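You operate a simulated robot arm through the tools that you are given. There is no shell and no other tool.

You run a simulated two-armed robot. Do the job below in one go: nothing can be reset, and whatever is moved stays where it is left.

TASK
Pick up the large carton that says "springs" from the top of the drawer cabinet with one hand, pass it to the other hand and put it on the top shelf of the green rack. Set down upright: large carton.

Only the result counts: the job must be done as asked and must still hold three seconds after the hand-in. Knocking over, shifting, dropping, spilling or breaking anything else fails it.

THE ROBOT
Two 6-joint arms with three-finger grippers on one trunk, on a base that moves. Base frame: it is fixed to the floor where the robot stands at the start and does not move with it; the origin is under the middle of the robot, x ahead of it, y to its left, z up; the surface under the hand at the start is at about z = 0.9. Lengths are in m, angles in degrees, forces in N, time in s.
The left shoulder is at the start at [0.04, 0.147, 1.37], the right one opposite. With the tool pointing down near the work surface each hand reaches from about 0.34 to 0.56 m from the robot's upright axis, wherever it stands, measured 20 degrees to its own side. Places, roughly: top shelf of the green rack [-1.3, 0.9, 1.2]. Payload 2.69 kg a hand.
The TCP of each hand is the grasp point between the finger pads, 0.029 m short of the fingertips. In the tool frame z runs along the fingers and y along their closing line. The gripper opens to 0.12 m; its body begins 0.078 m behind the TCP.
Orientation is told as [roll, pitch, yaw] about the base's x, y, z axes, in that order, counted from this pose: with the fingers straight down and closing along the base's y, the tool's x points along the base's -x, its y along +y and its z along -z.

THE INTERFACE
- The arms move only by the tool drive_tool. It takes "left_motion", "right_motion" or both (then of equal length, played together; a hand with none holds still); each is a list of rows, each a list of 7 numbers: the shift along the tool's x, y, z in units of 40 mm (1.0 is 40 mm), then the turn, a rotation vector about the tool's x, y, z in units of 4 degrees (1.0 is 4 degrees), then the gripper command, from -1 (fully open) to 1 (shut), values between in proportion. In form: [[x, y, z, wx, wy, wz, fingers], ...]. A call has 1 to 20 rows; each row shifts and turns the commanded pose from where the row before left it, along the tool's axes as they then stand. A call with a number of a shift or a turn outside -1 to 1 is refused whole. Rows are played at 5 a second. More than 0.05 m and 8.6 degrees between two rows, or a gripper value outside its range, and nothing of the call is played. A pose out of reach is approached as far as the arm can. The call stops where the force on the tool passes 40 N (or 10 N more than at its start, if that is more) or the arm is blocked; 0.2 s more then pass. Each finger travels about 0.0961 m/s and halts on what it meets, pressing with about 32 N; the grip force reading is that of the motor and also rises with nothing between the fingers. The clock runs only during rows and for 0.2 s after the last one: add rows that do not move to give the fingers time. The reply holds the time, the measured pose of the TCP, the force on the tool along the base axes, the opening and the grip force, in the units named above and with some noise, with the torque about the TCP (base axes, N m) and any sound that the robot's microphone picked up, and new pictures: "views" is both (left out), scene, wrist or none (wrist: the cameras of the hands that moved).
- Cameras (640 x 400 px; columns grow to the right, rows downward): "scene" is now at [0.088, -0.017, 1.5827]; the picture's right is [-0.34, -0.94, 0.00], its down [-0.76, 0.27, -0.59] and it looks along [0.56, -0.20, -0.81] (base axes); focal length 290 px, centre (320, 200). "left" rides on the left gripper at [0.063, 0, -0.104] in its tool frame; the picture's right is [0.00, 1.00, 0.00], its down [-0.83, 0.00, -0.56] and it looks along [-0.56, 0.00, 0.83] (tool axes); focal length 275 px, centre (320, 200). "right" rides on the right gripper at [0.063, 0, -0.104] in its tool frame; the picture's right is [0.00, 1.00, 0.00], its down [-0.83, 0.00, -0.56] and it looks along [-0.56, 0.00, 0.83] (tool axes); focal length 275 px, centre (320, 200). There is no depth. A picture from a camera that has moved, and an enlarged one, comes with that camera's place and axes in the base frame and with its lens. The place of the scene camera against the robot may be out by one fixed shift of up to 0.018 m in any direction.
- slide_trunk(by): moves the trunk up (or, below 0, down) by that many m; the arms and the scene camera ride with it, the base frame stays. It gives what a move gives, with no picture.
- drive_base(legs): drives the robot by 1 to 6 legs, each [ahead, turn to the left] in m and degrees, along the robot's own axes; the way and the turn of a leg run together, so that a leg with both is an arc; at most 1.5 m and 180 degrees a leg. The arms and the cameras ride along, it lands a little off, and it stops where it bumps. It gives what a move gives, and a new picture of the scene camera.
- aim_head(pan, tilt): turns the head with the scene camera to pan (to the left, within 86 degrees either way) and tilt (down, from -29 to 69), counted from straight ahead of the robot. It gives what a move gives, and a new picture of the scene camera.
- enlarge(camera, box): a new picture of the part [left, top, right, bottom] of that camera's present view, enlarged. It takes no simulated time.
- finish_job(): hands the job in; it is judged then, once.

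Nothing tells you exact positions but the pictures and the camera data. Unless the task says otherwise, let go and move clear before handing in.

The tools are called after ">>>" by a JSON object that holds its "fn" and its "kwargs". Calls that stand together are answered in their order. drive_tool: Moves the arms, as the interface text tells. Its arguments: {"type":"object","properties":{"left_motion":{"type":"array","items":{"type":"array","items":{"type":"number"}}},"right_motion":{"type":"array","items":{"type":"array","items":{"type":"number"}}},"views":{"type":"string","enum":["both","scene","wrist","none"]}},"required":[]} The other tools are called the same way: slide_trunk (by) moves the trunk up or down; drive_base (legs) drives the base; aim_head (pan, tilt) turns the head that bears the scene camera; enlarge (camera, box) takes an enlarged picture of a part of a camera's view; finish_job () hands the job in.

At the start:

```text
time: 0.0
left_eef_pos: [0.5302, 0.1152, 1.0758]
left_tool_rot: [0.1, 0.1, 0.1]
left_contact_force: [-0.2, -0.2, 0.1]
left_ft_torque: [0.01, 0.01, -0.04]
left_gripper_width: 0.1197
left_finger_force: 0.1
right_eef_pos: [0.4512, -0.2786, 0.9998]
right_tool_rot: [0.0, 0.0, 0.0]
right_contact_force: [-0.8, 0.1, -0.1]
right_ft_torque: [0.01, -0.02, 0.03]
right_gripper_width: 0.12
right_finger_force: 0.1
trunk travel left (down, up): [-0.497, 0.0]
robot x, y, heading: [0.0028, 0.0003, -0.3]
head pan, tilt (commanded): [-19.6, 53.8]
```

scene: 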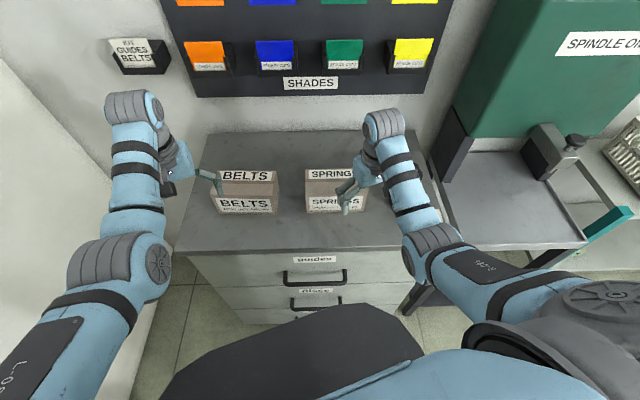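
right: 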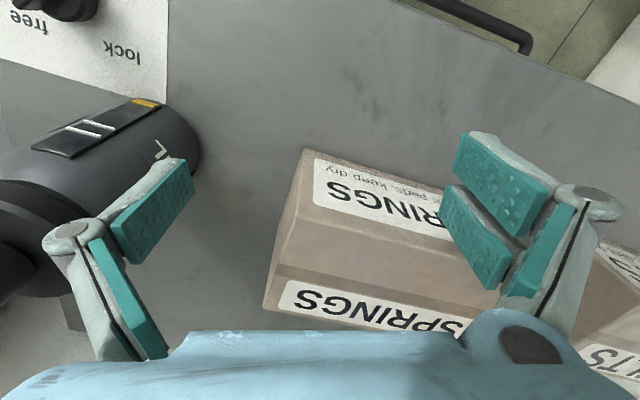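
left: 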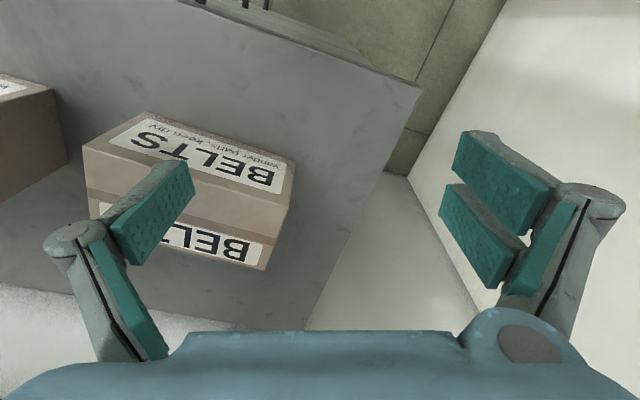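

I see two cartons on the cabinet: "BELTS" at the left and "SPRINGS" at the right, with the green rack behind the robot. I'll look closer at the scene first.

>>> {"fn": "enlarge", "kwargs": {"camera": "scene", "box": [180, 120, 460, 295]}}

>>> {"fn": "enlarge", "kwargs": {"camera": "right", "box": [160, 60, 640, 360]}}

```text
2.29 times, centred on (320, 208) of scene
camera zoom: at [0.088, -0.017, 1.5827], right [-0.34, -0.94, 0.0], down [-0.76, 0.27, -0.59], along [0.56, -0.2, -0.81], focal length 662 px, centre (320, 183)
```

zoom: 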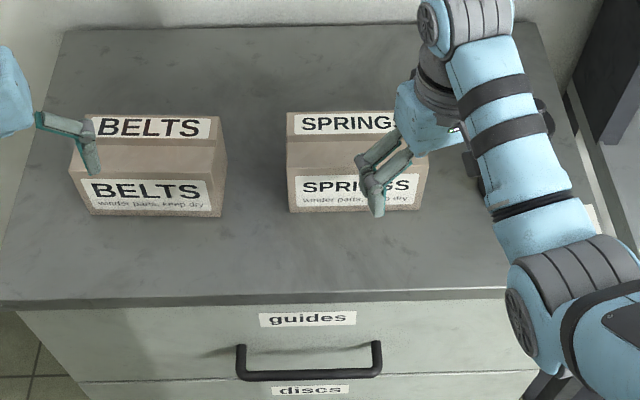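

```text
1.33 times, centred on (400, 210) of right
camera zoom: at [0.3878, -0.2786, 1.1028], right [0.0, 1.0, 0.0], down [0.83, 0.0, 0.56], along [0.56, 0.0, -0.83], focal length 367 px, centre (213, 187)
```

zoom: 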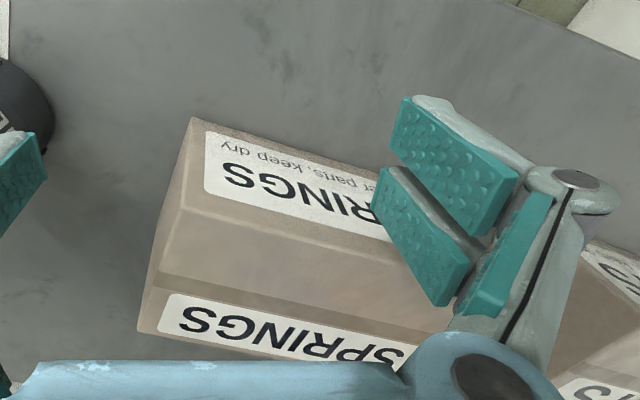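

The SPRINGS carton looks about 0.16 wide, 0.085 deep and 0.09 high, centred near (0.54, -0.23) and yawed about -18°. Before choosing a grasp and a path, I'll look around with the head.

>>> {"fn": "aim_head", "kwargs": {"pan": 80, "tilt": 25}}

>>> {"fn": "aim_head", "kwargs": {"pan": 30, "tilt": 30}}

>>> {"fn": "aim_head", "kwargs": {"pan": -70, "tilt": 30}}

>>> {"fn": "aim_head", "kwargs": {"pan": -19.6, "tilt": 69}}

```text
time: 1.8
left_eef_pos: [0.5293, 0.1162, 1.0764]
left_tool_rot: [0.0, -0.1, 0.1]
left_contact_force: [0.2, -0.5, 0.0]
left_ft_torque: [0.01, 0.0, 0.01]
left_gripper_width: 0.1201
left_finger_force: 0.2
right_eef_pos: [0.4499, -0.2777, 0.9998]
right_tool_rot: [0.0, 0.0, 0.1]
right_contact_force: [-0.5, 0.0, -0.2]
right_ft_torque: [-0.01, 0.0, -0.03]
right_gripper_width: 0.12
right_finger_force: 0.0
trunk travel left (down, up): [-0.497, 0.0]
robot x, y, heading: [0.0001, -0.0017, 0.4]
head pan, tilt (commanded): [80.0, 25.0]
camera scene: at [0.035, 0.0983, 1.6251], right [0.98, -0.17, 0.0], down [-0.07, -0.42, -0.91], along [0.16, 0.89, -0.42], focal length 290 px, centre (320, 200)
```

scene: 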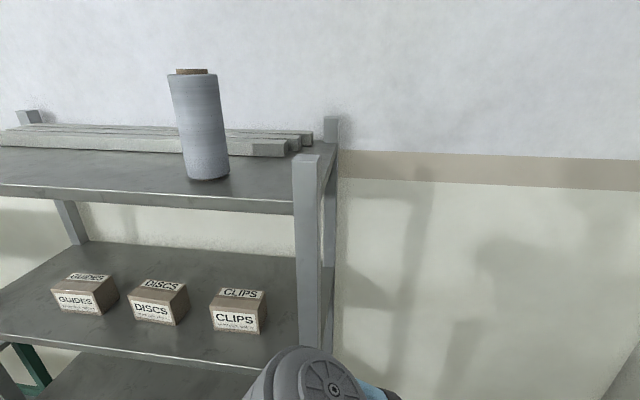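

```text
time: 2.9
left_eef_pos: [0.5287, 0.1155, 1.077]
left_tool_rot: [0.0, -0.1, 0.0]
left_contact_force: [-0.1, -0.7, 0.0]
left_ft_torque: [0.01, 0.0, -0.02]
left_gripper_width: 0.1202
left_finger_force: 0.0
right_eef_pos: [0.4496, -0.2774, 1.0002]
right_tool_rot: [0.0, 0.1, 0.0]
right_contact_force: [0.0, 0.1, -0.2]
right_ft_torque: [-0.03, -0.02, 0.0]
right_gripper_width: 0.1201
right_finger_force: 0.1
trunk travel left (down, up): [-0.497, 0.0]
robot x, y, heading: [-0.0009, 0.0017, 0.1]
head pan, tilt (commanded): [30.0, 30.0]
camera scene: at [0.0971, 0.0529, 1.6172], right [0.5, -0.87, 0.0], down [-0.43, -0.25, -0.87], along [0.75, 0.43, -0.5], focal length 290 px, centre (320, 200)
```

scene: 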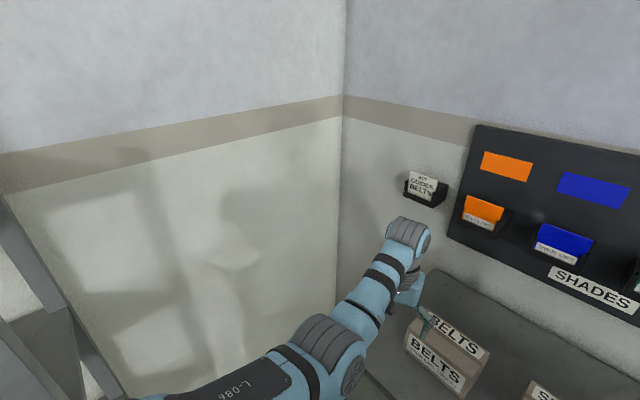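

```text
time: 4.7
left_eef_pos: [0.53, 0.1166, 1.0771]
left_tool_rot: [-0.1, 0.0, 0.0]
left_contact_force: [-0.9, -0.1, 0.0]
left_ft_torque: [-0.03, 0.0, 0.0]
left_gripper_width: 0.1199
left_finger_force: 0.1
right_eef_pos: [0.4501, -0.2792, 1.0]
right_tool_rot: [0.0, 0.1, -0.1]
right_contact_force: [1.4, -1.1, -0.8]
right_ft_torque: [0.01, 0.0, -0.02]
right_gripper_width: 0.1201
right_finger_force: 0.1
trunk travel left (down, up): [-0.497, 0.0]
robot x, y, heading: [-0.0031, 0.0005, 0.0]
head pan, tilt (commanded): [-70.0, 30.0]
camera scene: at [0.0499, -0.0774, 1.6171], right [-0.94, -0.34, 0.0], down [-0.17, 0.47, -0.87], along [0.3, -0.81, -0.5], focal length 290 px, centre (320, 200)
```

scene: 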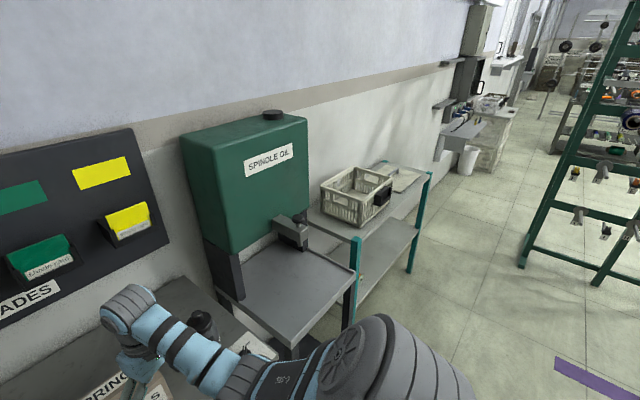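

```text
time: 5.9
left_eef_pos: [0.5293, 0.1161, 1.0754]
left_tool_rot: [0.0, 0.0, 0.0]
left_contact_force: [0.5, 0.3, 0.2]
left_ft_torque: [0.02, -0.02, 0.0]
left_gripper_width: 0.1201
left_finger_force: 0.1
right_eef_pos: [0.4503, -0.2781, 0.999]
right_tool_rot: [0.0, 0.0, 0.1]
right_contact_force: [1.1, 0.0, 0.2]
right_ft_torque: [0.02, -0.03, -0.03]
right_gripper_width: 0.1199
right_finger_force: 0.0
trunk travel left (down, up): [-0.497, 0.0]
robot x, y, heading: [0.0056, -0.0019, -0.2]
head pan, tilt (commanded): [-19.6, 68.8]
camera scene: at [0.0715, -0.0113, 1.5657], right [-0.34, -0.94, 0.0], down [-0.88, 0.31, -0.36], along [0.34, -0.12, -0.93], focal length 290 px, centre (320, 200)
```

scene: 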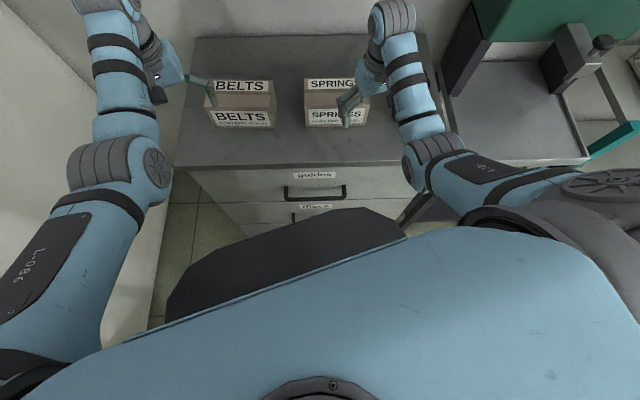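

Grey rack and wall are on the left, a dark object stands to the right of the SPRINGS carton, and the green rack is behind the robot. I'll raise the right hand straight up and bring the left hand back so I can see the carton and the dark object clearly.

>>> {"fn": "drive_tool", "kwargs": {"left_motion": [[0, 0, -1, 0, 0, 0, -1], [0, 0, -1, 0, 0, 0, -1], [0.7, 0, 0, 0, 0, 0, -1], [0.7, 0, 0, 0, 0, 0, -1], [0.7, 0, 0, 0, 0, 0, -1]], "right_motion": [[0, 0, -1, 0, 0, 0, -1], [0, 0, -1, 0, 0, 0, -1], [0, 0, -1, 0, 0, 0, -1], [0, 0, -0.5, 0, 0, 0, -1], [0, 0, 0, 0, 0, 0, -1]], "views": "both"}}

```text
time: 7.1
left_eef_pos: [0.5342, 0.0986, 1.1314]
left_tool_rot: [0.0, 0.0, 0.0]
left_contact_force: [0.5, -1.1, 0.0]
left_ft_torque: [0.0, -0.02, -0.03]
left_gripper_width: 0.1201
left_finger_force: 0.0
left hand out of reach, approached as far as the arm can: row 2, 3, 4, 5
right_eef_pos: [0.5172, -0.2941, 1.0825]
right_tool_rot: [0.0, 0.1, -0.1]
right_contact_force: [-0.6, 0.4, 0.4]
right_ft_torque: [0.03, 0.04, 0.01]
right_gripper_width: 0.1201
right_finger_force: 0.1
right hand out of reach, approached as far as the arm can: row 1, 2, 3, 4
trunk travel left (down, up): [-0.497, 0.0]
robot x, y, heading: [-0.0026, 0.0002, 0.0]
head pan, tilt (commanded): [-19.6, 68.8]
camera scene: at [0.0714, -0.0117, 1.5657], right [-0.34, -0.94, 0.0], down [-0.88, 0.31, -0.36], along [0.34, -0.12, -0.93], focal length 290 px, centre (320, 200)
camera right: at [0.4548, -0.2943, 1.1855], right [0.0, 1.0, 0.0], down [0.83, 0.0, 0.56], along [0.56, 0.0, -0.83], focal length 275 px, centre (320, 200)
camera left: at [0.4708, 0.0993, 1.2354], right [0.0, 1.0, 0.0], down [0.83, 0.0, 0.56], along [0.56, 0.0, -0.83], focal length 275 px, centre (320, 200)
```

scene: 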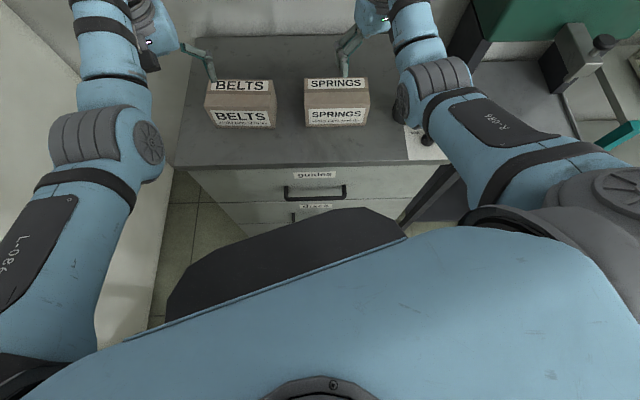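
right: 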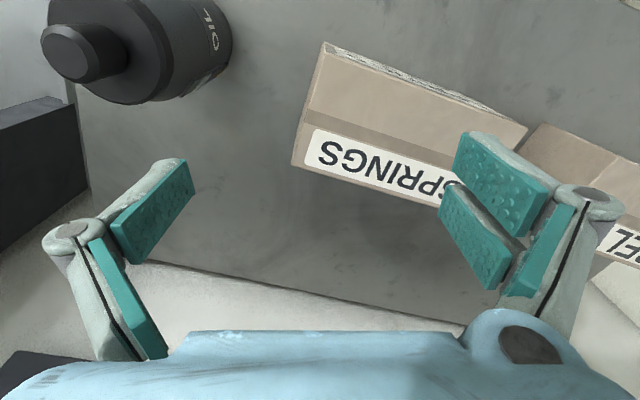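
left: 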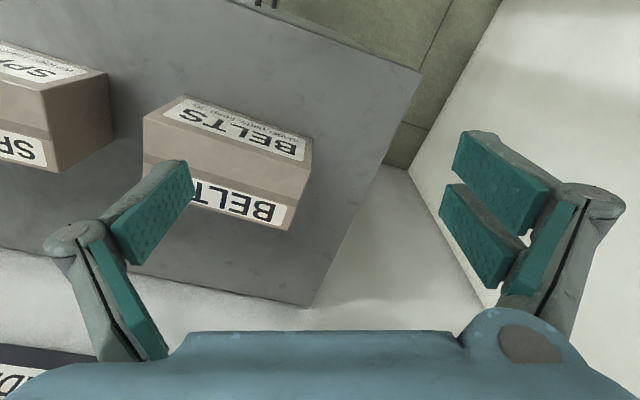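

The black bottle ("OIL") stands to the right of the carton. I'll enlarge the views to measure the carton and the bottle more precisely.

>>> {"fn": "enlarge", "kwargs": {"camera": "scene", "box": [190, 50, 430, 200]}}

>>> {"fn": "enlarge", "kwargs": {"camera": "right", "box": [0, 0, 640, 260]}}

>>> {"fn": "aim_head", "kwargs": {"pan": -45, "tilt": 50}}

```text
2.67 times, centred on (310, 125) of scene
camera zoom: at [0.0714, -0.0117, 1.5657], right [-0.34, -0.94, 0.0], down [-0.88, 0.31, -0.36], along [0.34, -0.12, -0.93], focal length 772 px, centre (347, 400)
```

zoom: 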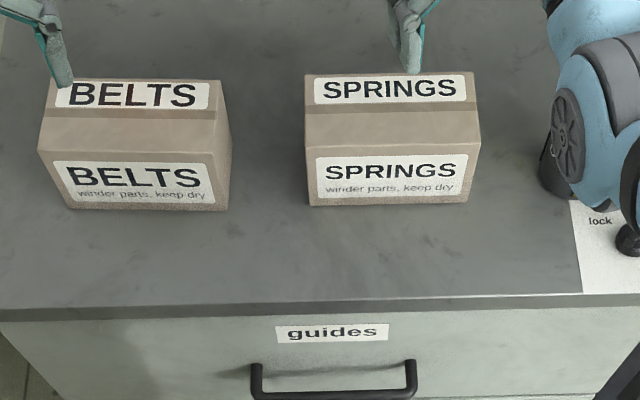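

```text
1.00 times, centred on (320, 130) of right (not enlarged: the box is as wide or as high as the picture)
camera zoom: at [0.4548, -0.2943, 1.1855], right [0.0, 1.0, 0.0], down [0.83, 0.0, 0.56], along [0.56, 0.0, -0.83], focal length 275 px, centre (320, 270)
```

zoom: 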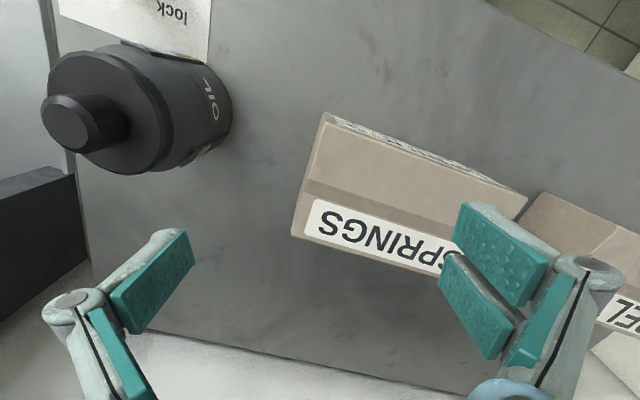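

```text
time: 8.0
left_eef_pos: [0.5342, 0.0997, 1.1322]
left_tool_rot: [0.0, 0.0, 0.0]
left_contact_force: [0.0, -0.3, -0.1]
left_ft_torque: [0.0, 0.03, -0.02]
left_gripper_width: 0.12
left_finger_force: 0.1
right_eef_pos: [0.5188, -0.2931, 1.083]
right_tool_rot: [0.0, 0.0, 0.0]
right_contact_force: [0.0, -0.6, 0.0]
right_ft_torque: [-0.02, -0.02, 0.02]
right_gripper_width: 0.12
right_finger_force: 0.0
trunk travel left (down, up): [-0.497, 0.0]
robot x, y, heading: [0.0019, -0.0035, 0.0]
head pan, tilt (commanded): [-45.0, 50.0]
camera scene: at [0.0734, -0.0468, 1.5876], right [-0.71, -0.71, 0.0], down [-0.54, 0.54, -0.64], along [0.45, -0.45, -0.77], focal length 290 px, centre (320, 200)
```

scene: 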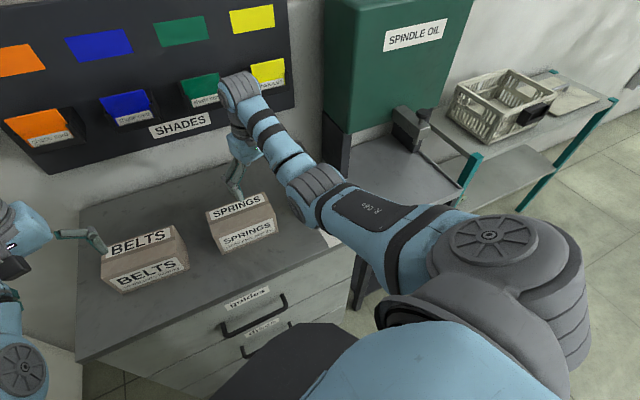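

The oil bottle stands near (0.47, -0.41), about 0.14 tall, so I must keep the right arm clear of it. I'll test what the left arm can reach with its tool tilted forward, because the shelf is high.

>>> {"fn": "drive_tool", "kwargs": {"left_motion": [[0, 0, 0, 0, -1, 0, -1], [0, 0, 0, 0, -1, 0, -1], [0, 0, 0, 0, -1, 0, -1], [0, 0, 0, 0, -1, 0, -1], [0, 0, 0, 0, -1, 0, -1], [0, 0, 0, 0, -1, 0, -1], [0, 0, 0, 0, -1, 0, -1], [0, 0, 0, 0, -1, 0, -1], [0, 0, 0, 0, -1, 0, -1], [0, 0, 0, 0, -1, 0, -1]], "views": "scene"}}

```text
time: 10.4
left_eef_pos: [0.5493, 0.1601, 1.1389]
left_tool_rot: [7.5, -41.7, -1.3]
left_contact_force: [-0.3, 0.2, 0.3]
left_ft_torque: [0.03, 0.0, -0.01]
left_gripper_width: 0.1199
left_finger_force: 0.0
left hand out of reach, approached as far as the arm can: row 10
right_eef_pos: [0.5178, -0.2935, 1.0828]
right_tool_rot: [0.1, 0.1, 0.1]
right_contact_force: [-0.4, 0.5, 0.9]
right_ft_torque: [-0.03, -0.01, 0.0]
right_gripper_width: 0.1199
right_finger_force: 0.1
trunk travel left (down, up): [-0.497, 0.0]
robot x, y, heading: [0.0023, -0.0012, 0.2]
head pan, tilt (commanded): [-45.0, 50.0]
stopped in row 10 (left hand): the arm was blocked; the commanded pose is now the measured one
camera scene: at [0.0734, -0.047, 1.5876], right [-0.71, -0.71, 0.0], down [-0.54, 0.54, -0.64], along [0.45, -0.45, -0.77], focal length 290 px, centre (320, 200)
```

scene: 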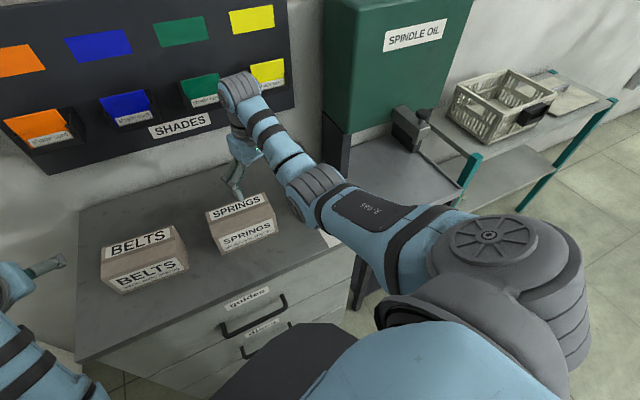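

The left arm stopped as "blocked" at 40° forward tilt. I'll look at it to see what it is near.

>>> {"fn": "aim_head", "kwargs": {"pan": 35, "tilt": 50}}

```text
time: 11.9
left_eef_pos: [0.5482, 0.1589, 1.1376]
left_tool_rot: [7.4, -41.4, -1.3]
left_contact_force: [0.2, -0.2, 1.0]
left_ft_torque: [-0.02, 0.01, 0.01]
left_gripper_width: 0.1199
left_finger_force: 0.0
right_eef_pos: [0.5175, -0.2936, 1.083]
right_tool_rot: [0.0, 0.1, 0.0]
right_contact_force: [0.0, 0.7, -0.1]
right_ft_torque: [0.0, 0.01, 0.01]
right_gripper_width: 0.1198
right_finger_force: 0.0
trunk travel left (down, up): [-0.497, 0.0]
robot x, y, heading: [0.001, 0.0032, -0.3]
head pan, tilt (commanded): [35.0, 50.0]
camera scene: at [0.082, 0.0517, 1.5876], right [0.57, -0.82, 0.0], down [-0.63, -0.44, -0.64], along [0.53, 0.37, -0.77], focal length 290 px, centre (320, 200)
```

scene: 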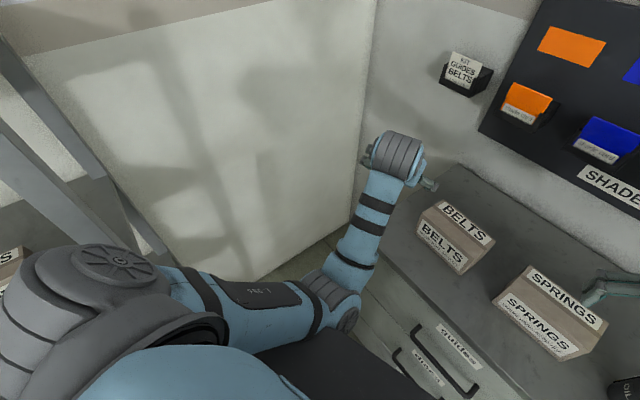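

The left elbow is clear of the cabinet, so the stop was probably a joint limit from folding the arm too far. I'll move the tilted left hand forward and up to see how high it can get.

>>> {"fn": "drive_tool", "kwargs": {"left_motion": [[-0.75, 0, 0.64, 0, 0, 0, -1], [-0.75, 0, 0.64, 0, 0, 0, -1], [-0.65, 0, -0.75, 0, 0, 0, -1], [-0.65, 0, -0.75, 0, 0, 0, -1], [-0.65, 0, -0.75, 0, 0, 0, -1]], "views": "scene"}}

```text
time: 13.1
left_eef_pos: [0.6256, 0.1493, 1.2569]
left_tool_rot: [6.9, -41.5, -1.2]
left_contact_force: [0.3, 0.1, -0.2]
left_ft_torque: [0.01, 0.0, -0.01]
left_gripper_width: 0.1198
left_finger_force: 0.0
right_eef_pos: [0.5186, -0.293, 1.0827]
right_tool_rot: [0.0, 0.0, -0.1]
right_contact_force: [0.6, -0.5, 0.2]
right_ft_torque: [0.01, 0.01, 0.0]
right_gripper_width: 0.1199
right_finger_force: 0.0
trunk travel left (down, up): [-0.497, 0.0]
robot x, y, heading: [0.0041, -0.0024, -0.2]
head pan, tilt (commanded): [35.0, 50.0]
camera scene: at [0.0824, 0.0515, 1.5876], right [0.57, -0.82, 0.0], down [-0.63, -0.44, -0.64], along [0.53, 0.37, -0.77], focal length 290 px, centre (320, 200)
```

scene: 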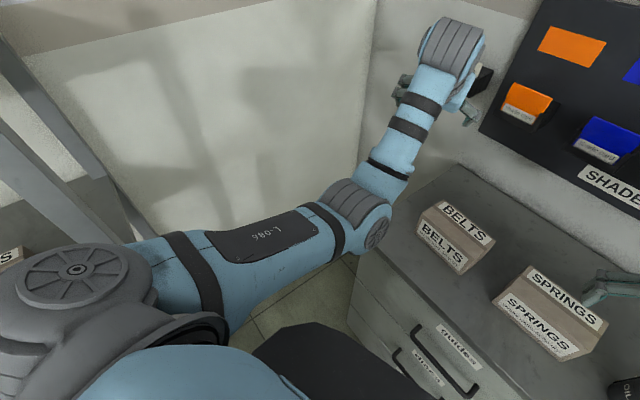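

With the tool tilted 40° forward, the left hand reaches z ≈ 1.26 at x ≈ 0.63, which suits the shelf. Next I'll zoom in on the SPRINGS carton to fix its size and position.

>>> {"fn": "aim_head", "kwargs": {"pan": -22, "tilt": 50}}

>>> {"fn": "enlarge", "kwargs": {"camera": "scene", "box": [270, 140, 410, 228]}}

>>> {"fn": "enlarge", "kwargs": {"camera": "right", "box": [280, 20, 540, 182]}}

```text
time: 14.4
left_eef_pos: [0.6258, 0.1485, 1.2559]
left_tool_rot: [6.9, -41.6, -1.2]
left_contact_force: [-0.9, 0.1, -0.5]
left_ft_torque: [0.03, -0.03, 0.01]
left_gripper_width: 0.12
left_finger_force: 0.1
right_eef_pos: [0.5174, -0.2933, 1.0821]
right_tool_rot: [0.0, 0.0, 0.0]
right_contact_force: [0.3, -0.1, 0.1]
right_ft_torque: [0.01, 0.05, -0.03]
right_gripper_width: 0.1201
right_finger_force: 0.1
trunk travel left (down, up): [-0.497, 0.0]
robot x, y, heading: [0.0016, -0.0019, -0.0]
head pan, tilt (commanded): [-22.0, 50.0]
camera scene: at [0.0903, -0.0213, 1.5876], right [-0.37, -0.93, 0.0], down [-0.71, 0.29, -0.64], along [0.6, -0.24, -0.77], focal length 290 px, centre (320, 200)
```

scene: 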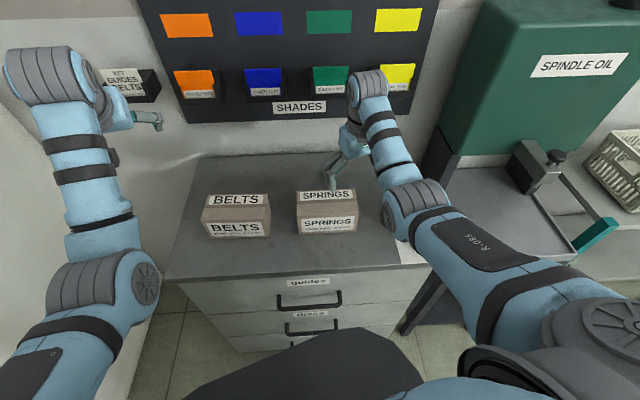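

```text
4.55 times, centred on (340, 184) of scene
camera zoom: at [0.0903, -0.0213, 1.5876], right [-0.37, -0.93, 0.0], down [-0.71, 0.29, -0.64], along [0.6, -0.24, -0.77], focal length 1316 px, centre (229, 273)
```

zoom: 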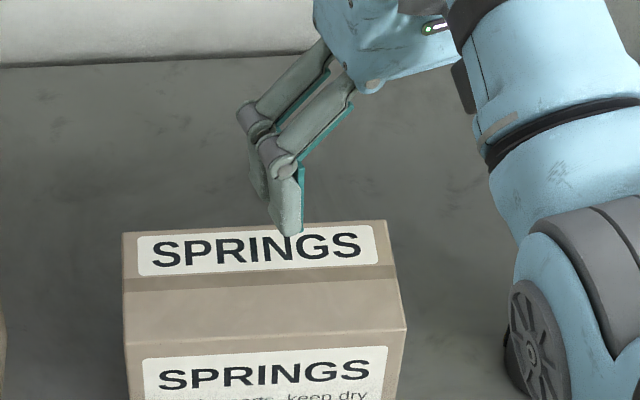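

```text
2.46 times, centred on (410, 101) of right
camera zoom: at [0.4549, -0.2939, 1.1853], right [0.0, 1.0, 0.0], down [0.83, 0.0, 0.56], along [0.56, 0.0, -0.83], focal length 678 px, centre (98, 444)
```

zoom: 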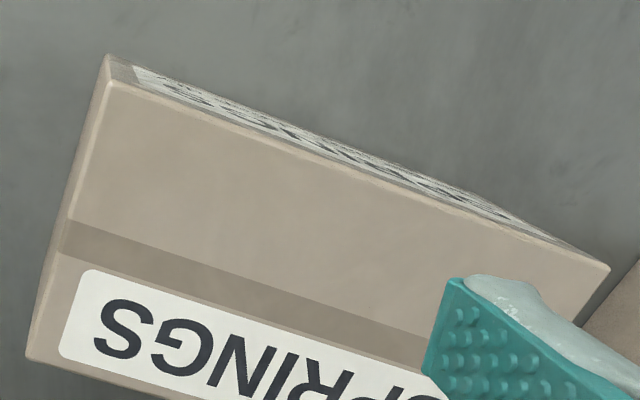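

The carton measures about 0.16 × 0.085 × 0.09. Its centre is near (0.541, -0.228), it is yawed -18°, and its top is at about z 0.987. I'll nudge the right hand forward to check where its commanded pose stands, then start turning it so the fingers close across the carton's depth.

>>> {"fn": "drive_tool", "kwargs": {"right_motion": [[-0.3, 0, 0, 0, 0, 0, -1], [0, 0, 0, 0, 0, -1, -1], [0, 0, 0, 0, 0, -1, -1], [0, 0, 0, 0, 0, -1, -1], [0, 0, 0, 0, 0, -1, -1], [0, 0, 0, 0, 0, -1, -1], [0, 0, 0, 0, 0, -1, -1], [0, 0, 0, 0, 0, -1, -1], [0, 0, 0, 0, 0, -1, -1]], "views": "both"}}

```text
time: 16.4
left_eef_pos: [0.6263, 0.149, 1.2562]
left_tool_rot: [6.8, -41.5, -1.2]
left_contact_force: [0.0, 0.2, 0.5]
left_ft_torque: [0.01, -0.01, 0.0]
left_gripper_width: 0.12
left_finger_force: 0.1
right_eef_pos: [0.5301, -0.2926, 1.0826]
right_tool_rot: [0.0, -0.1, 32.1]
right_contact_force: [0.2, 0.2, 0.3]
right_ft_torque: [0.03, 0.01, 0.01]
right_gripper_width: 0.1199
right_finger_force: 0.0
trunk travel left (down, up): [-0.497, 0.0]
robot x, y, heading: [-0.0021, 0.0013, 0.2]
head pan, tilt (commanded): [-22.0, 50.0]
camera scene: at [0.0903, -0.0213, 1.5876], right [-0.37, -0.93, 0.0], down [-0.71, 0.29, -0.64], along [0.6, -0.24, -0.77], focal length 290 px, centre (320, 200)
camera right: at [0.4767, -0.3273, 1.1852], right [-0.54, 0.84, 0.0], down [0.7, 0.44, 0.56], along [0.47, 0.3, -0.83], focal length 275 px, centre (320, 200)
```

scene: 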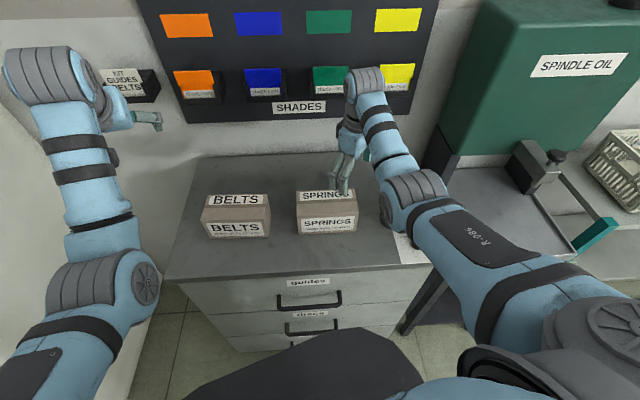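
right: 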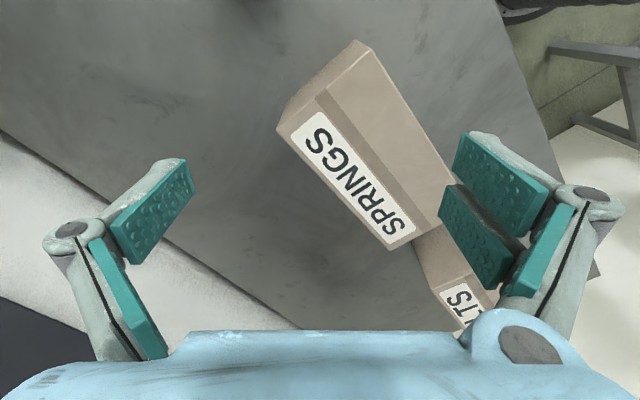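

Commanded poses reset to the measured pose, so moves track well. I'll finish the yaw to about 71.6° and move over the carton's right half.

>>> {"fn": "drive_tool", "kwargs": {"right_motion": [[0, 0, 0, 0, 0, -0.99, -1], [0, 0, 0, 0, 0, -0.99, -1], [0, 0, 0, 0, 0, -0.99, -1], [0, 0, 0, 0, 0, -0.99, -1], [0, 0, 0, 0, 0, -0.99, -1], [0, 0, 0, 0, 0, -0.99, -1], [0, 0, 0, 0, 0, -0.99, -1], [0, 0, 0, 0, 0, -0.99, -1], [0, 0, 0, 0, 0, -0.99, -1], [0, 0, 0, 0, 0, -0.99, -1], [-0.75, 0.25, 0, 0, 0, 0, -1]], "views": "both"}}

```text
time: 18.8
left_eef_pos: [0.6271, 0.1503, 1.2559]
left_tool_rot: [6.8, -41.4, -1.1]
left_contact_force: [0.0, 0.8, 0.6]
left_ft_torque: [-0.02, 0.0, -0.01]
left_gripper_width: 0.12
left_finger_force: 0.1
right_eef_pos: [0.5306, -0.2605, 1.0825]
right_tool_rot: [0.0, 0.1, 71.5]
right_contact_force: [0.4, 1.3, 0.4]
right_ft_torque: [-0.04, 0.02, -0.02]
right_gripper_width: 0.12
right_finger_force: 0.1
trunk travel left (down, up): [-0.497, 0.0]
robot x, y, heading: [0.0005, 0.0009, 0.3]
head pan, tilt (commanded): [-22.0, 50.0]
camera scene: at [0.0904, -0.0196, 1.5876], right [-0.37, -0.93, 0.0], down [-0.71, 0.29, -0.64], along [0.6, -0.24, -0.77], focal length 290 px, centre (320, 200)
camera right: at [0.5108, -0.3206, 1.1852], right [-0.95, 0.31, 0.0], down [0.26, 0.79, 0.55], along [0.17, 0.53, -0.83], focal length 275 px, centre (320, 200)
```

scene: 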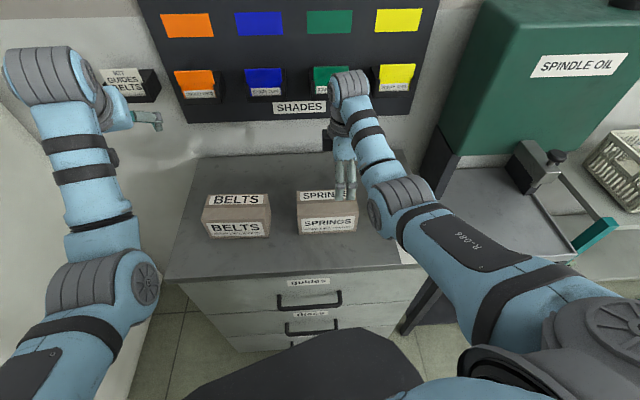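
right: 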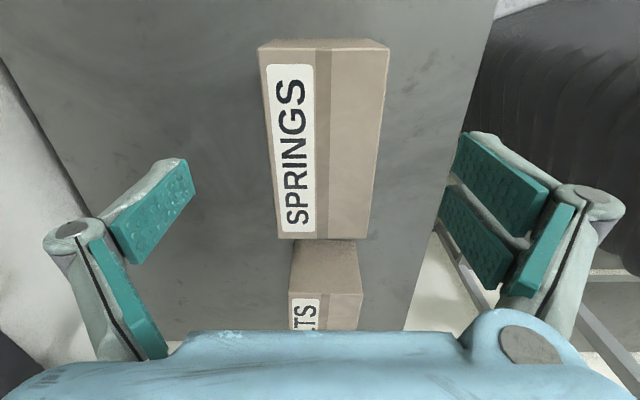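

The carton is centred and aligned between the fingers. Before lowering the hand, I'll check how close the right elbow is to the oil bottle.

>>> {"fn": "aim_head", "kwargs": {"pan": -60, "tilt": 45}}

>>> {"fn": "enlarge", "kwargs": {"camera": "scene", "box": [80, 100, 400, 300]}}

>>> {"fn": "aim_head", "kwargs": {"pan": 10, "tilt": 50}}

>>> {"fn": "enlarge", "kwargs": {"camera": "scene", "box": [400, 100, 640, 250]}}

```text
time: 19.8
left_eef_pos: [0.6264, 0.1488, 1.2563]
left_tool_rot: [6.9, -41.5, -1.2]
left_contact_force: [-1.0, 0.7, 0.1]
left_ft_torque: [-0.02, 0.0, -0.01]
left_gripper_width: 0.1201
left_finger_force: 0.0
right_eef_pos: [0.5305, -0.2629, 1.0831]
right_tool_rot: [0.0, -0.1, 71.5]
right_contact_force: [0.3, 0.7, 0.0]
right_ft_torque: [0.01, -0.01, 0.02]
right_gripper_width: 0.1196
right_finger_force: 0.0
trunk travel left (down, up): [-0.497, 0.0]
robot x, y, heading: [-0.0025, -0.0005, 0.0]
head pan, tilt (commanded): [-60.0, 45.0]
camera scene: at [0.0596, -0.0631, 1.5945], right [-0.87, -0.5, 0.0], down [-0.35, 0.61, -0.71], along [0.35, -0.61, -0.71], focal length 290 px, centre (320, 200)
```

scene: 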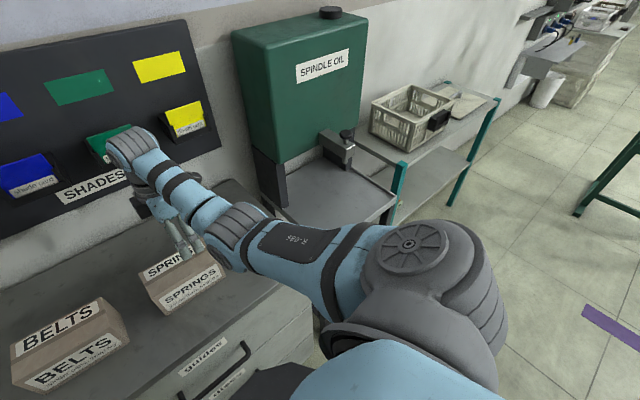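

```text
2.00 times, centred on (240, 200) of scene
camera zoom: at [0.0596, -0.0631, 1.5945], right [-0.87, -0.5, 0.0], down [-0.35, 0.61, -0.71], along [0.35, -0.61, -0.71], focal length 579 px, centre (480, 200)
```

zoom: 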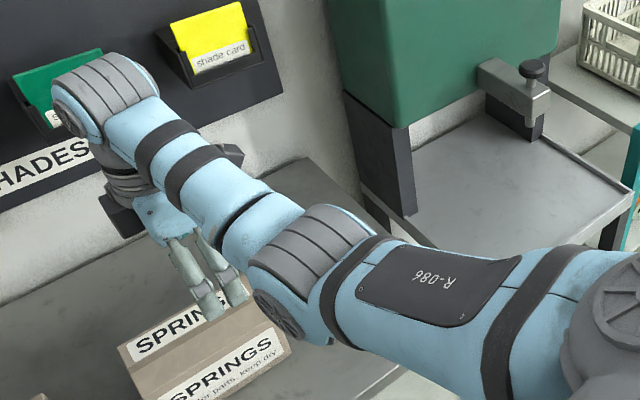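

```text
time: 21.2
left_eef_pos: [0.6267, 0.1496, 1.2571]
left_tool_rot: [6.9, -41.5, -1.2]
left_contact_force: [0.3, -0.4, 0.2]
left_ft_torque: [0.0, -0.02, -0.02]
left_gripper_width: 0.1199
left_finger_force: 0.0
right_eef_pos: [0.5295, -0.2632, 1.0815]
right_tool_rot: [0.1, 0.0, 71.6]
right_contact_force: [0.6, -0.1, -0.2]
right_ft_torque: [0.01, -0.01, -0.02]
right_gripper_width: 0.1202
right_finger_force: 0.1
trunk travel left (down, up): [-0.497, 0.0]
robot x, y, heading: [-0.0013, 0.0, -0.1]
head pan, tilt (commanded): [10.0, 50.0]
camera scene: at [0.0948, 0.0208, 1.5876], right [0.17, -0.98, 0.0], down [-0.75, -0.13, -0.64], along [0.63, 0.11, -0.77], focal length 290 px, centre (320, 200)
```

scene: 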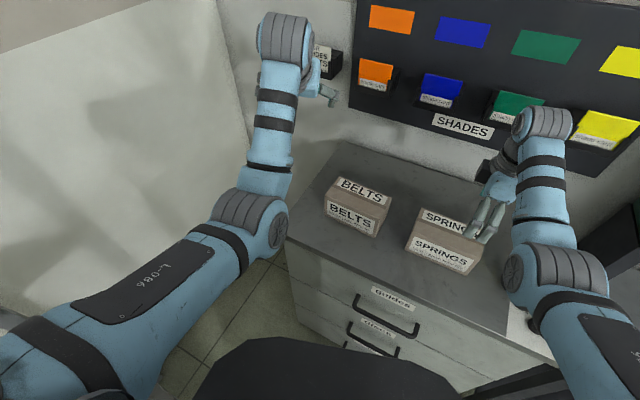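

```text
2.67 times, centred on (520, 175) of scene
camera zoom: at [0.0948, 0.0208, 1.5876], right [0.17, -0.98, 0.0], down [-0.75, -0.13, -0.64], along [0.63, 0.11, -0.77], focal length 772 px, centre (-213, 267)
```

zoom: 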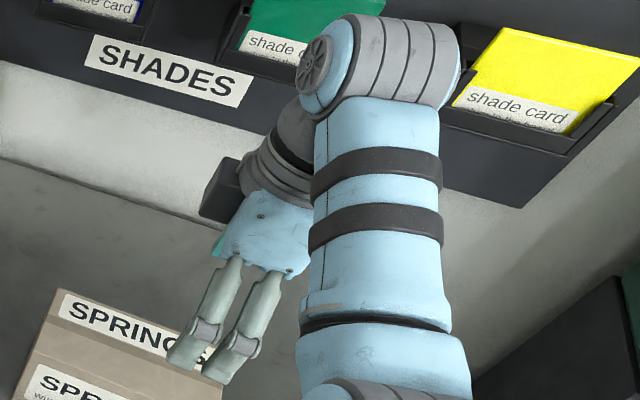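

The elbow triangulates to about z 1.24, well above the bottle. I'll lower the open right hand around the carton to TCP z ≈ 0.95.

>>> {"fn": "drive_tool", "kwargs": {"right_motion": [[0, 0, 0.8, 0, 0, 0, -1], [0, 0, 0.8, 0, 0, 0, -1], [0, 0, 0.8, 0, 0, 0, -1], [0, 0, 0.5, 0, 0, 0, -1], [0, 0, 0.38, 0, 0, 0, -1], [0, 0, 0, 0, 0, 0, -1]], "views": "both"}}

```text
time: 22.6
left_eef_pos: [0.627, 0.1481, 1.2575]
left_tool_rot: [7.0, -41.5, -1.2]
left_contact_force: [0.3, -0.3, 0.7]
left_ft_torque: [0.0, -0.01, 0.01]
left_gripper_width: 0.1201
left_finger_force: 0.1
right_eef_pos: [0.5283, -0.2624, 0.9507]
right_tool_rot: [0.0, 0.0, 71.6]
right_contact_force: [-0.4, 0.1, -0.5]
right_ft_torque: [-0.01, -0.01, -0.03]
right_gripper_width: 0.1199
right_finger_force: 0.1
trunk travel left (down, up): [-0.497, 0.0]
robot x, y, heading: [0.0012, 0.0015, -0.1]
head pan, tilt (commanded): [10.0, 50.0]
camera scene: at [0.0948, 0.021, 1.5876], right [0.17, -0.98, 0.0], down [-0.75, -0.13, -0.64], along [0.63, 0.11, -0.77], focal length 290 px, centre (320, 200)
camera right: at [0.5097, -0.3219, 1.0539], right [-0.95, 0.31, 0.0], down [0.26, 0.79, 0.56], along [0.17, 0.53, -0.83], focal length 275 px, centre (320, 200)
```

scene: 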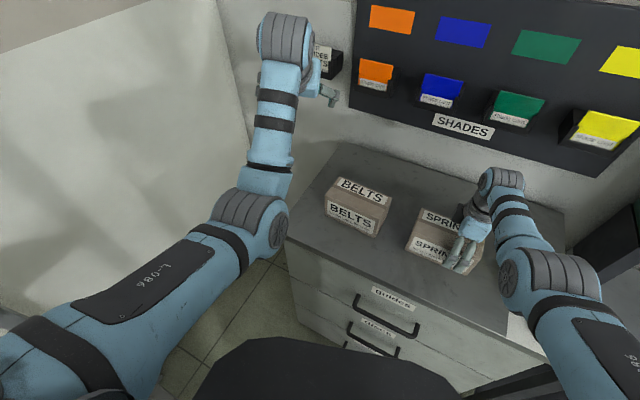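
right: 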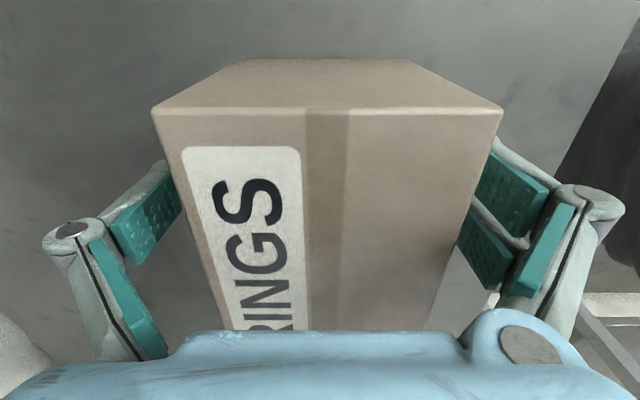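

The carton sits between the fingers with clearance on both sides. Closing the right gripper.

>>> {"fn": "drive_tool", "kwargs": {"right_motion": [[0, 0, 0, 0, 0, 0, -0.3], [0, 0, 0, 0, 0, 0, 0.2], [0, 0, 0, 0, 0, 0, 1], [0, 0, 0, 0, 0, 0, 1], [0, 0, 0, 0, 0, 0, 1]], "views": "both"}}

```text
time: 23.8
left_eef_pos: [0.6271, 0.1514, 1.2571]
left_tool_rot: [7.0, -41.5, -1.3]
left_contact_force: [0.0, 0.1, 0.1]
left_ft_torque: [0.0, 0.01, 0.01]
left_gripper_width: 0.1198
left_finger_force: 0.1
right_eef_pos: [0.5292, -0.2617, 0.9511]
right_tool_rot: [0.0, 0.0, 71.6]
right_contact_force: [-0.8, 0.5, 1.8]
right_ft_torque: [0.24, 0.16, 0.22]
right_gripper_width: 0.0848
right_finger_force: 31.8
trunk travel left (down, up): [-0.497, 0.0]
robot x, y, heading: [0.0004, -0.0037, 0.1]
head pan, tilt (commanded): [10.0, 50.0]
camera scene: at [0.0944, 0.0211, 1.5876], right [0.17, -0.98, 0.0], down [-0.75, -0.13, -0.64], along [0.63, 0.11, -0.77], focal length 290 px, centre (320, 200)
camera right: at [0.5095, -0.3218, 1.0542], right [-0.95, 0.31, 0.0], down [0.26, 0.79, 0.56], along [0.17, 0.53, -0.83], focal length 275 px, centre (320, 200)
```

scene: 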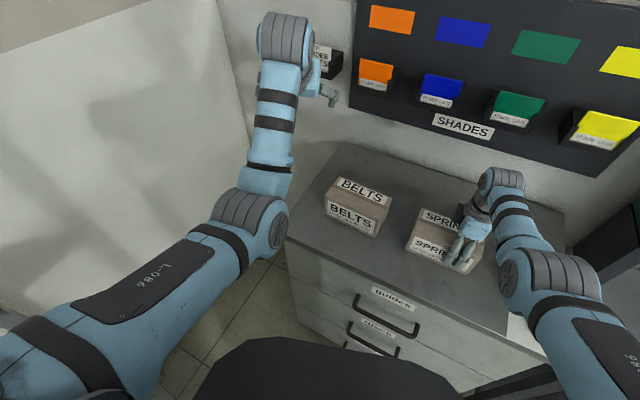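
right: 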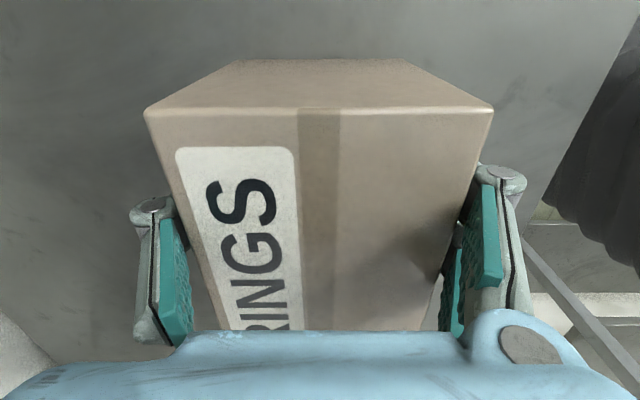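

Gripped at 0.0848 m with 32 N. I'll lift slightly to feel the weight and check for any slip.

>>> {"fn": "drive_tool", "kwargs": {"right_motion": [[0, 0, -0.3, 0, 0, 0, 1], [0, 0, -0.3, 0, 0, 0, 1], [0, 0, -0.4, 0, 0, 0, 1], [0, 0, 0, 0, 0, 0, 1]], "views": "both"}}

```text
time: 24.8
left_eef_pos: [0.6273, 0.1486, 1.2569]
left_tool_rot: [6.9, -41.6, -1.2]
left_contact_force: [0.5, -0.9, 0.9]
left_ft_torque: [-0.03, -0.02, 0.01]
left_gripper_width: 0.12
left_finger_force: 0.1
right_eef_pos: [0.5307, -0.2622, 0.9901]
right_tool_rot: [0.1, 0.0, 71.6]
right_contact_force: [0.3, 0.4, -3.3]
right_ft_torque: [-0.13, 0.01, 0.03]
right_gripper_width: 0.0849
right_finger_force: 32.0
trunk travel left (down, up): [-0.497, 0.0]
robot x, y, heading: [-0.0034, 0.0009, 0.1]
head pan, tilt (commanded): [10.0, 50.0]
camera scene: at [0.0958, 0.0205, 1.5875], right [0.17, -0.98, 0.0], down [-0.76, -0.13, -0.64], along [0.63, 0.11, -0.77], focal length 290 px, centre (320, 200)
camera right: at [0.5114, -0.3218, 1.0935], right [-0.95, 0.31, 0.0], down [0.26, 0.79, 0.56], along [0.17, 0.53, -0.83], focal length 275 px, centre (320, 200)
```

scene: 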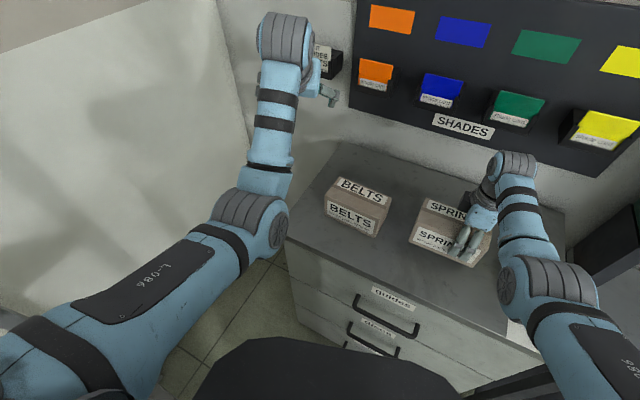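
right: 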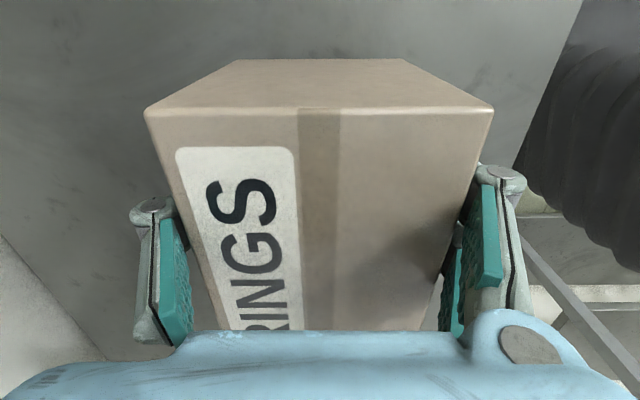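

The carton weighs about 3.3 N and holds firm. I'll lift it clear to about z 1.08 and look around for room to back away.

>>> {"fn": "drive_tool", "kwargs": {"right_motion": [[0, 0, -0.8, 0, 0, 0, 1], [0, 0, -0.8, 0, 0, 0, 1], [0, 0, -0.5, 0, 0, 0, 1], [0, 0, 0, 0, 0, 0, 1]], "views": "none"}}

>>> {"fn": "aim_head", "kwargs": {"pan": -86, "tilt": 35}}

>>> {"fn": "aim_head", "kwargs": {"pan": 86, "tilt": 50}}

>>> {"fn": "aim_head", "kwargs": {"pan": 86, "tilt": 15}}

```text
time: 25.8
left_eef_pos: [0.6273, 0.1495, 1.2574]
left_tool_rot: [7.0, -41.5, -1.3]
left_contact_force: [-0.1, -0.2, -0.3]
left_ft_torque: [-0.03, 0.03, -0.03]
left_gripper_width: 0.12
left_finger_force: 0.2
right_eef_pos: [0.5296, -0.2618, 1.0742]
right_tool_rot: [0.1, -0.1, 71.6]
right_contact_force: [-0.5, 0.9, -4.0]
right_ft_torque: [-0.18, 0.05, 0.01]
right_gripper_width: 0.0848
right_finger_force: 31.9
trunk travel left (down, up): [-0.497, 0.0]
robot x, y, heading: [0.0038, 0.0011, -0.0]
head pan, tilt (commanded): [10.0, 50.0]
```

```text
time: 27.6
left_eef_pos: [0.6279, 0.1494, 1.2565]
left_tool_rot: [6.9, -41.5, -1.2]
left_contact_force: [-0.3, 0.5, -0.3]
left_ft_torque: [-0.02, 0.01, -0.01]
left_gripper_width: 0.1202
left_finger_force: 0.2
right_eef_pos: [0.5308, -0.2616, 1.0757]
right_tool_rot: [0.0, 0.0, 71.7]
right_contact_force: [-0.3, -0.1, -3.6]
right_ft_torque: [-0.13, 0.04, 0.01]
right_gripper_width: 0.0847
right_finger_force: 31.9
trunk travel left (down, up): [-0.497, 0.0]
robot x, y, heading: [-0.0026, 0.0018, -0.1]
head pan, tilt (commanded): [-85.9, 35.0]
camera scene: at [0.026, -0.0806, 1.6093], right [-1.0, -0.07, 0.0], down [-0.04, 0.57, -0.82], along [0.06, -0.82, -0.57], focal length 290 px, centre (320, 200)
```

scene: 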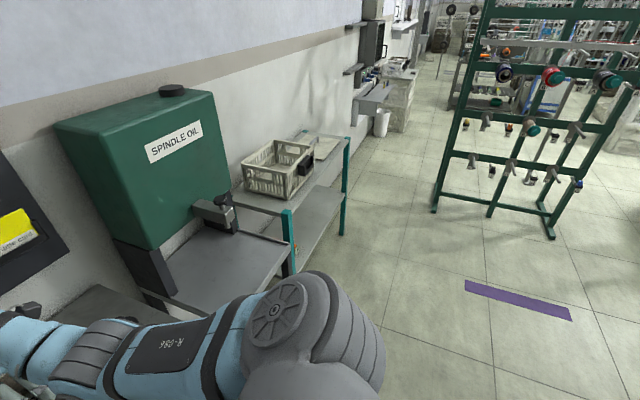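

```text
time: 30.1
left_eef_pos: [0.6257, 0.1486, 1.257]
left_tool_rot: [7.0, -41.4, -1.2]
left_contact_force: [-0.1, 0.3, -0.7]
left_ft_torque: [0.03, 0.02, -0.02]
left_gripper_width: 0.1201
left_finger_force: 0.1
right_eef_pos: [0.5307, -0.2622, 1.0743]
right_tool_rot: [0.1, -0.1, 71.6]
right_contact_force: [0.3, 0.2, -3.8]
right_ft_torque: [-0.12, 0.07, 0.0]
right_gripper_width: 0.0849
right_finger_force: 31.4
trunk travel left (down, up): [-0.497, 0.0]
robot x, y, heading: [0.0009, -0.002, -0.1]
head pan, tilt (commanded): [85.9, 50.0]
camera scene: at [0.0252, 0.0841, 1.5876], right [1.0, -0.07, 0.0], down [-0.06, -0.76, -0.64], along [0.05, 0.64, -0.77], focal length 290 px, centre (320, 200)
```

scene: 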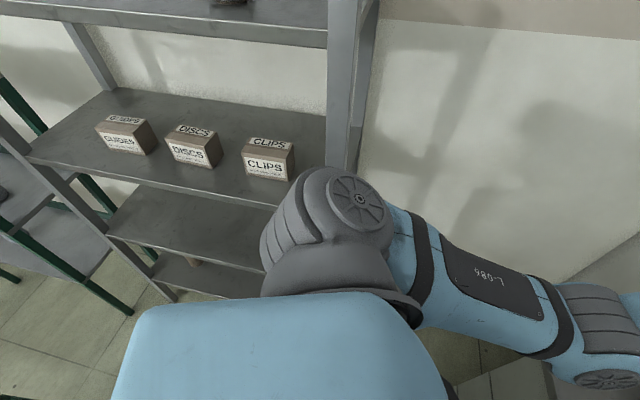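

```text
time: 31.2
left_eef_pos: [0.6273, 0.1482, 1.2571]
left_tool_rot: [6.9, -41.5, -1.2]
left_contact_force: [0.6, -0.3, -0.5]
left_ft_torque: [0.0, 0.01, 0.02]
left_gripper_width: 0.1199
left_finger_force: 0.1
right_eef_pos: [0.5304, -0.2624, 1.0754]
right_tool_rot: [0.1, 0.0, 71.6]
right_contact_force: [-0.2, 0.0, -3.5]
right_ft_torque: [-0.12, 0.03, 0.01]
right_gripper_width: 0.0845
right_finger_force: 31.8
trunk travel left (down, up): [-0.497, 0.0]
robot x, y, heading: [0.0026, 0.0025, -0.0]
head pan, tilt (commanded): [85.9, 15.0]
camera scene: at [0.0263, 0.1004, 1.6413], right [1.0, -0.07, 0.0], down [-0.02, -0.26, -0.97], along [0.07, 0.96, -0.26], focal length 290 px, centre (320, 200)
```

scene: 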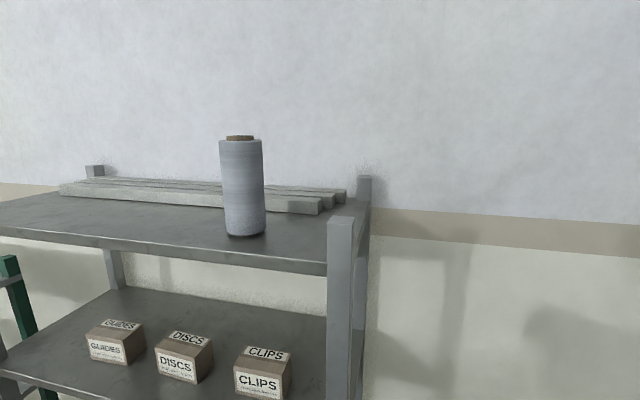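

The green rack's front right post stands near (-0.96, 0.70) and its front runs along x, so the robot should end up near (-1.3, 0.1) facing +y. I'll back away from the cabinet first.

>>> {"fn": "drive_base", "kwargs": {"legs": [[-0.35, 0]]}}

```text
time: 33.0
left_eef_pos: [0.4051, 0.1379, 1.2565]
left_tool_rot: [6.5, -41.5, -1.9]
left_contact_force: [1.4, 0.5, -1.1]
left_ft_torque: [0.02, 0.06, 0.02]
left_gripper_width: 0.1198
left_finger_force: 0.1
right_eef_pos: [0.3024, -0.2724, 1.075]
right_tool_rot: [0.1, 0.1, 70.7]
right_contact_force: [0.1, 0.6, -6.3]
right_ft_torque: [-0.16, 0.1, -0.01]
right_gripper_width: 0.0848
right_finger_force: 32.2
trunk travel left (down, up): [-0.497, 0.0]
robot x, y, heading: [-0.2267, -0.0066, -1.2]
head pan, tilt (commanded): [85.9, 15.0]
stopped in leg 1: the robot was blocked; the commanded pose is now the measured one
camera scene: at [-0.1919, 0.0972, 1.6409], right [1.0, -0.09, 0.0], down [-0.03, -0.26, -0.97], along [0.08, 0.96, -0.26], focal length 290 px, centre (320, 200)
```

scene: 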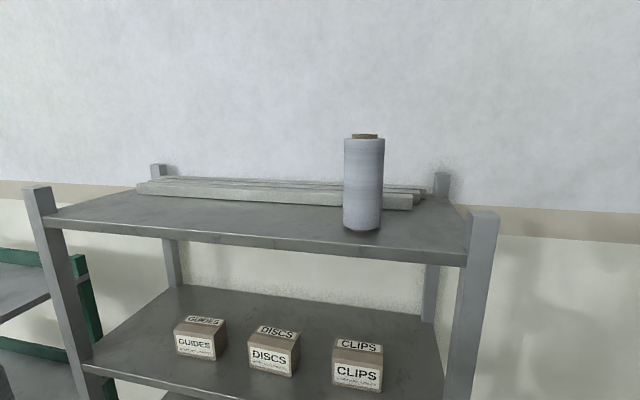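

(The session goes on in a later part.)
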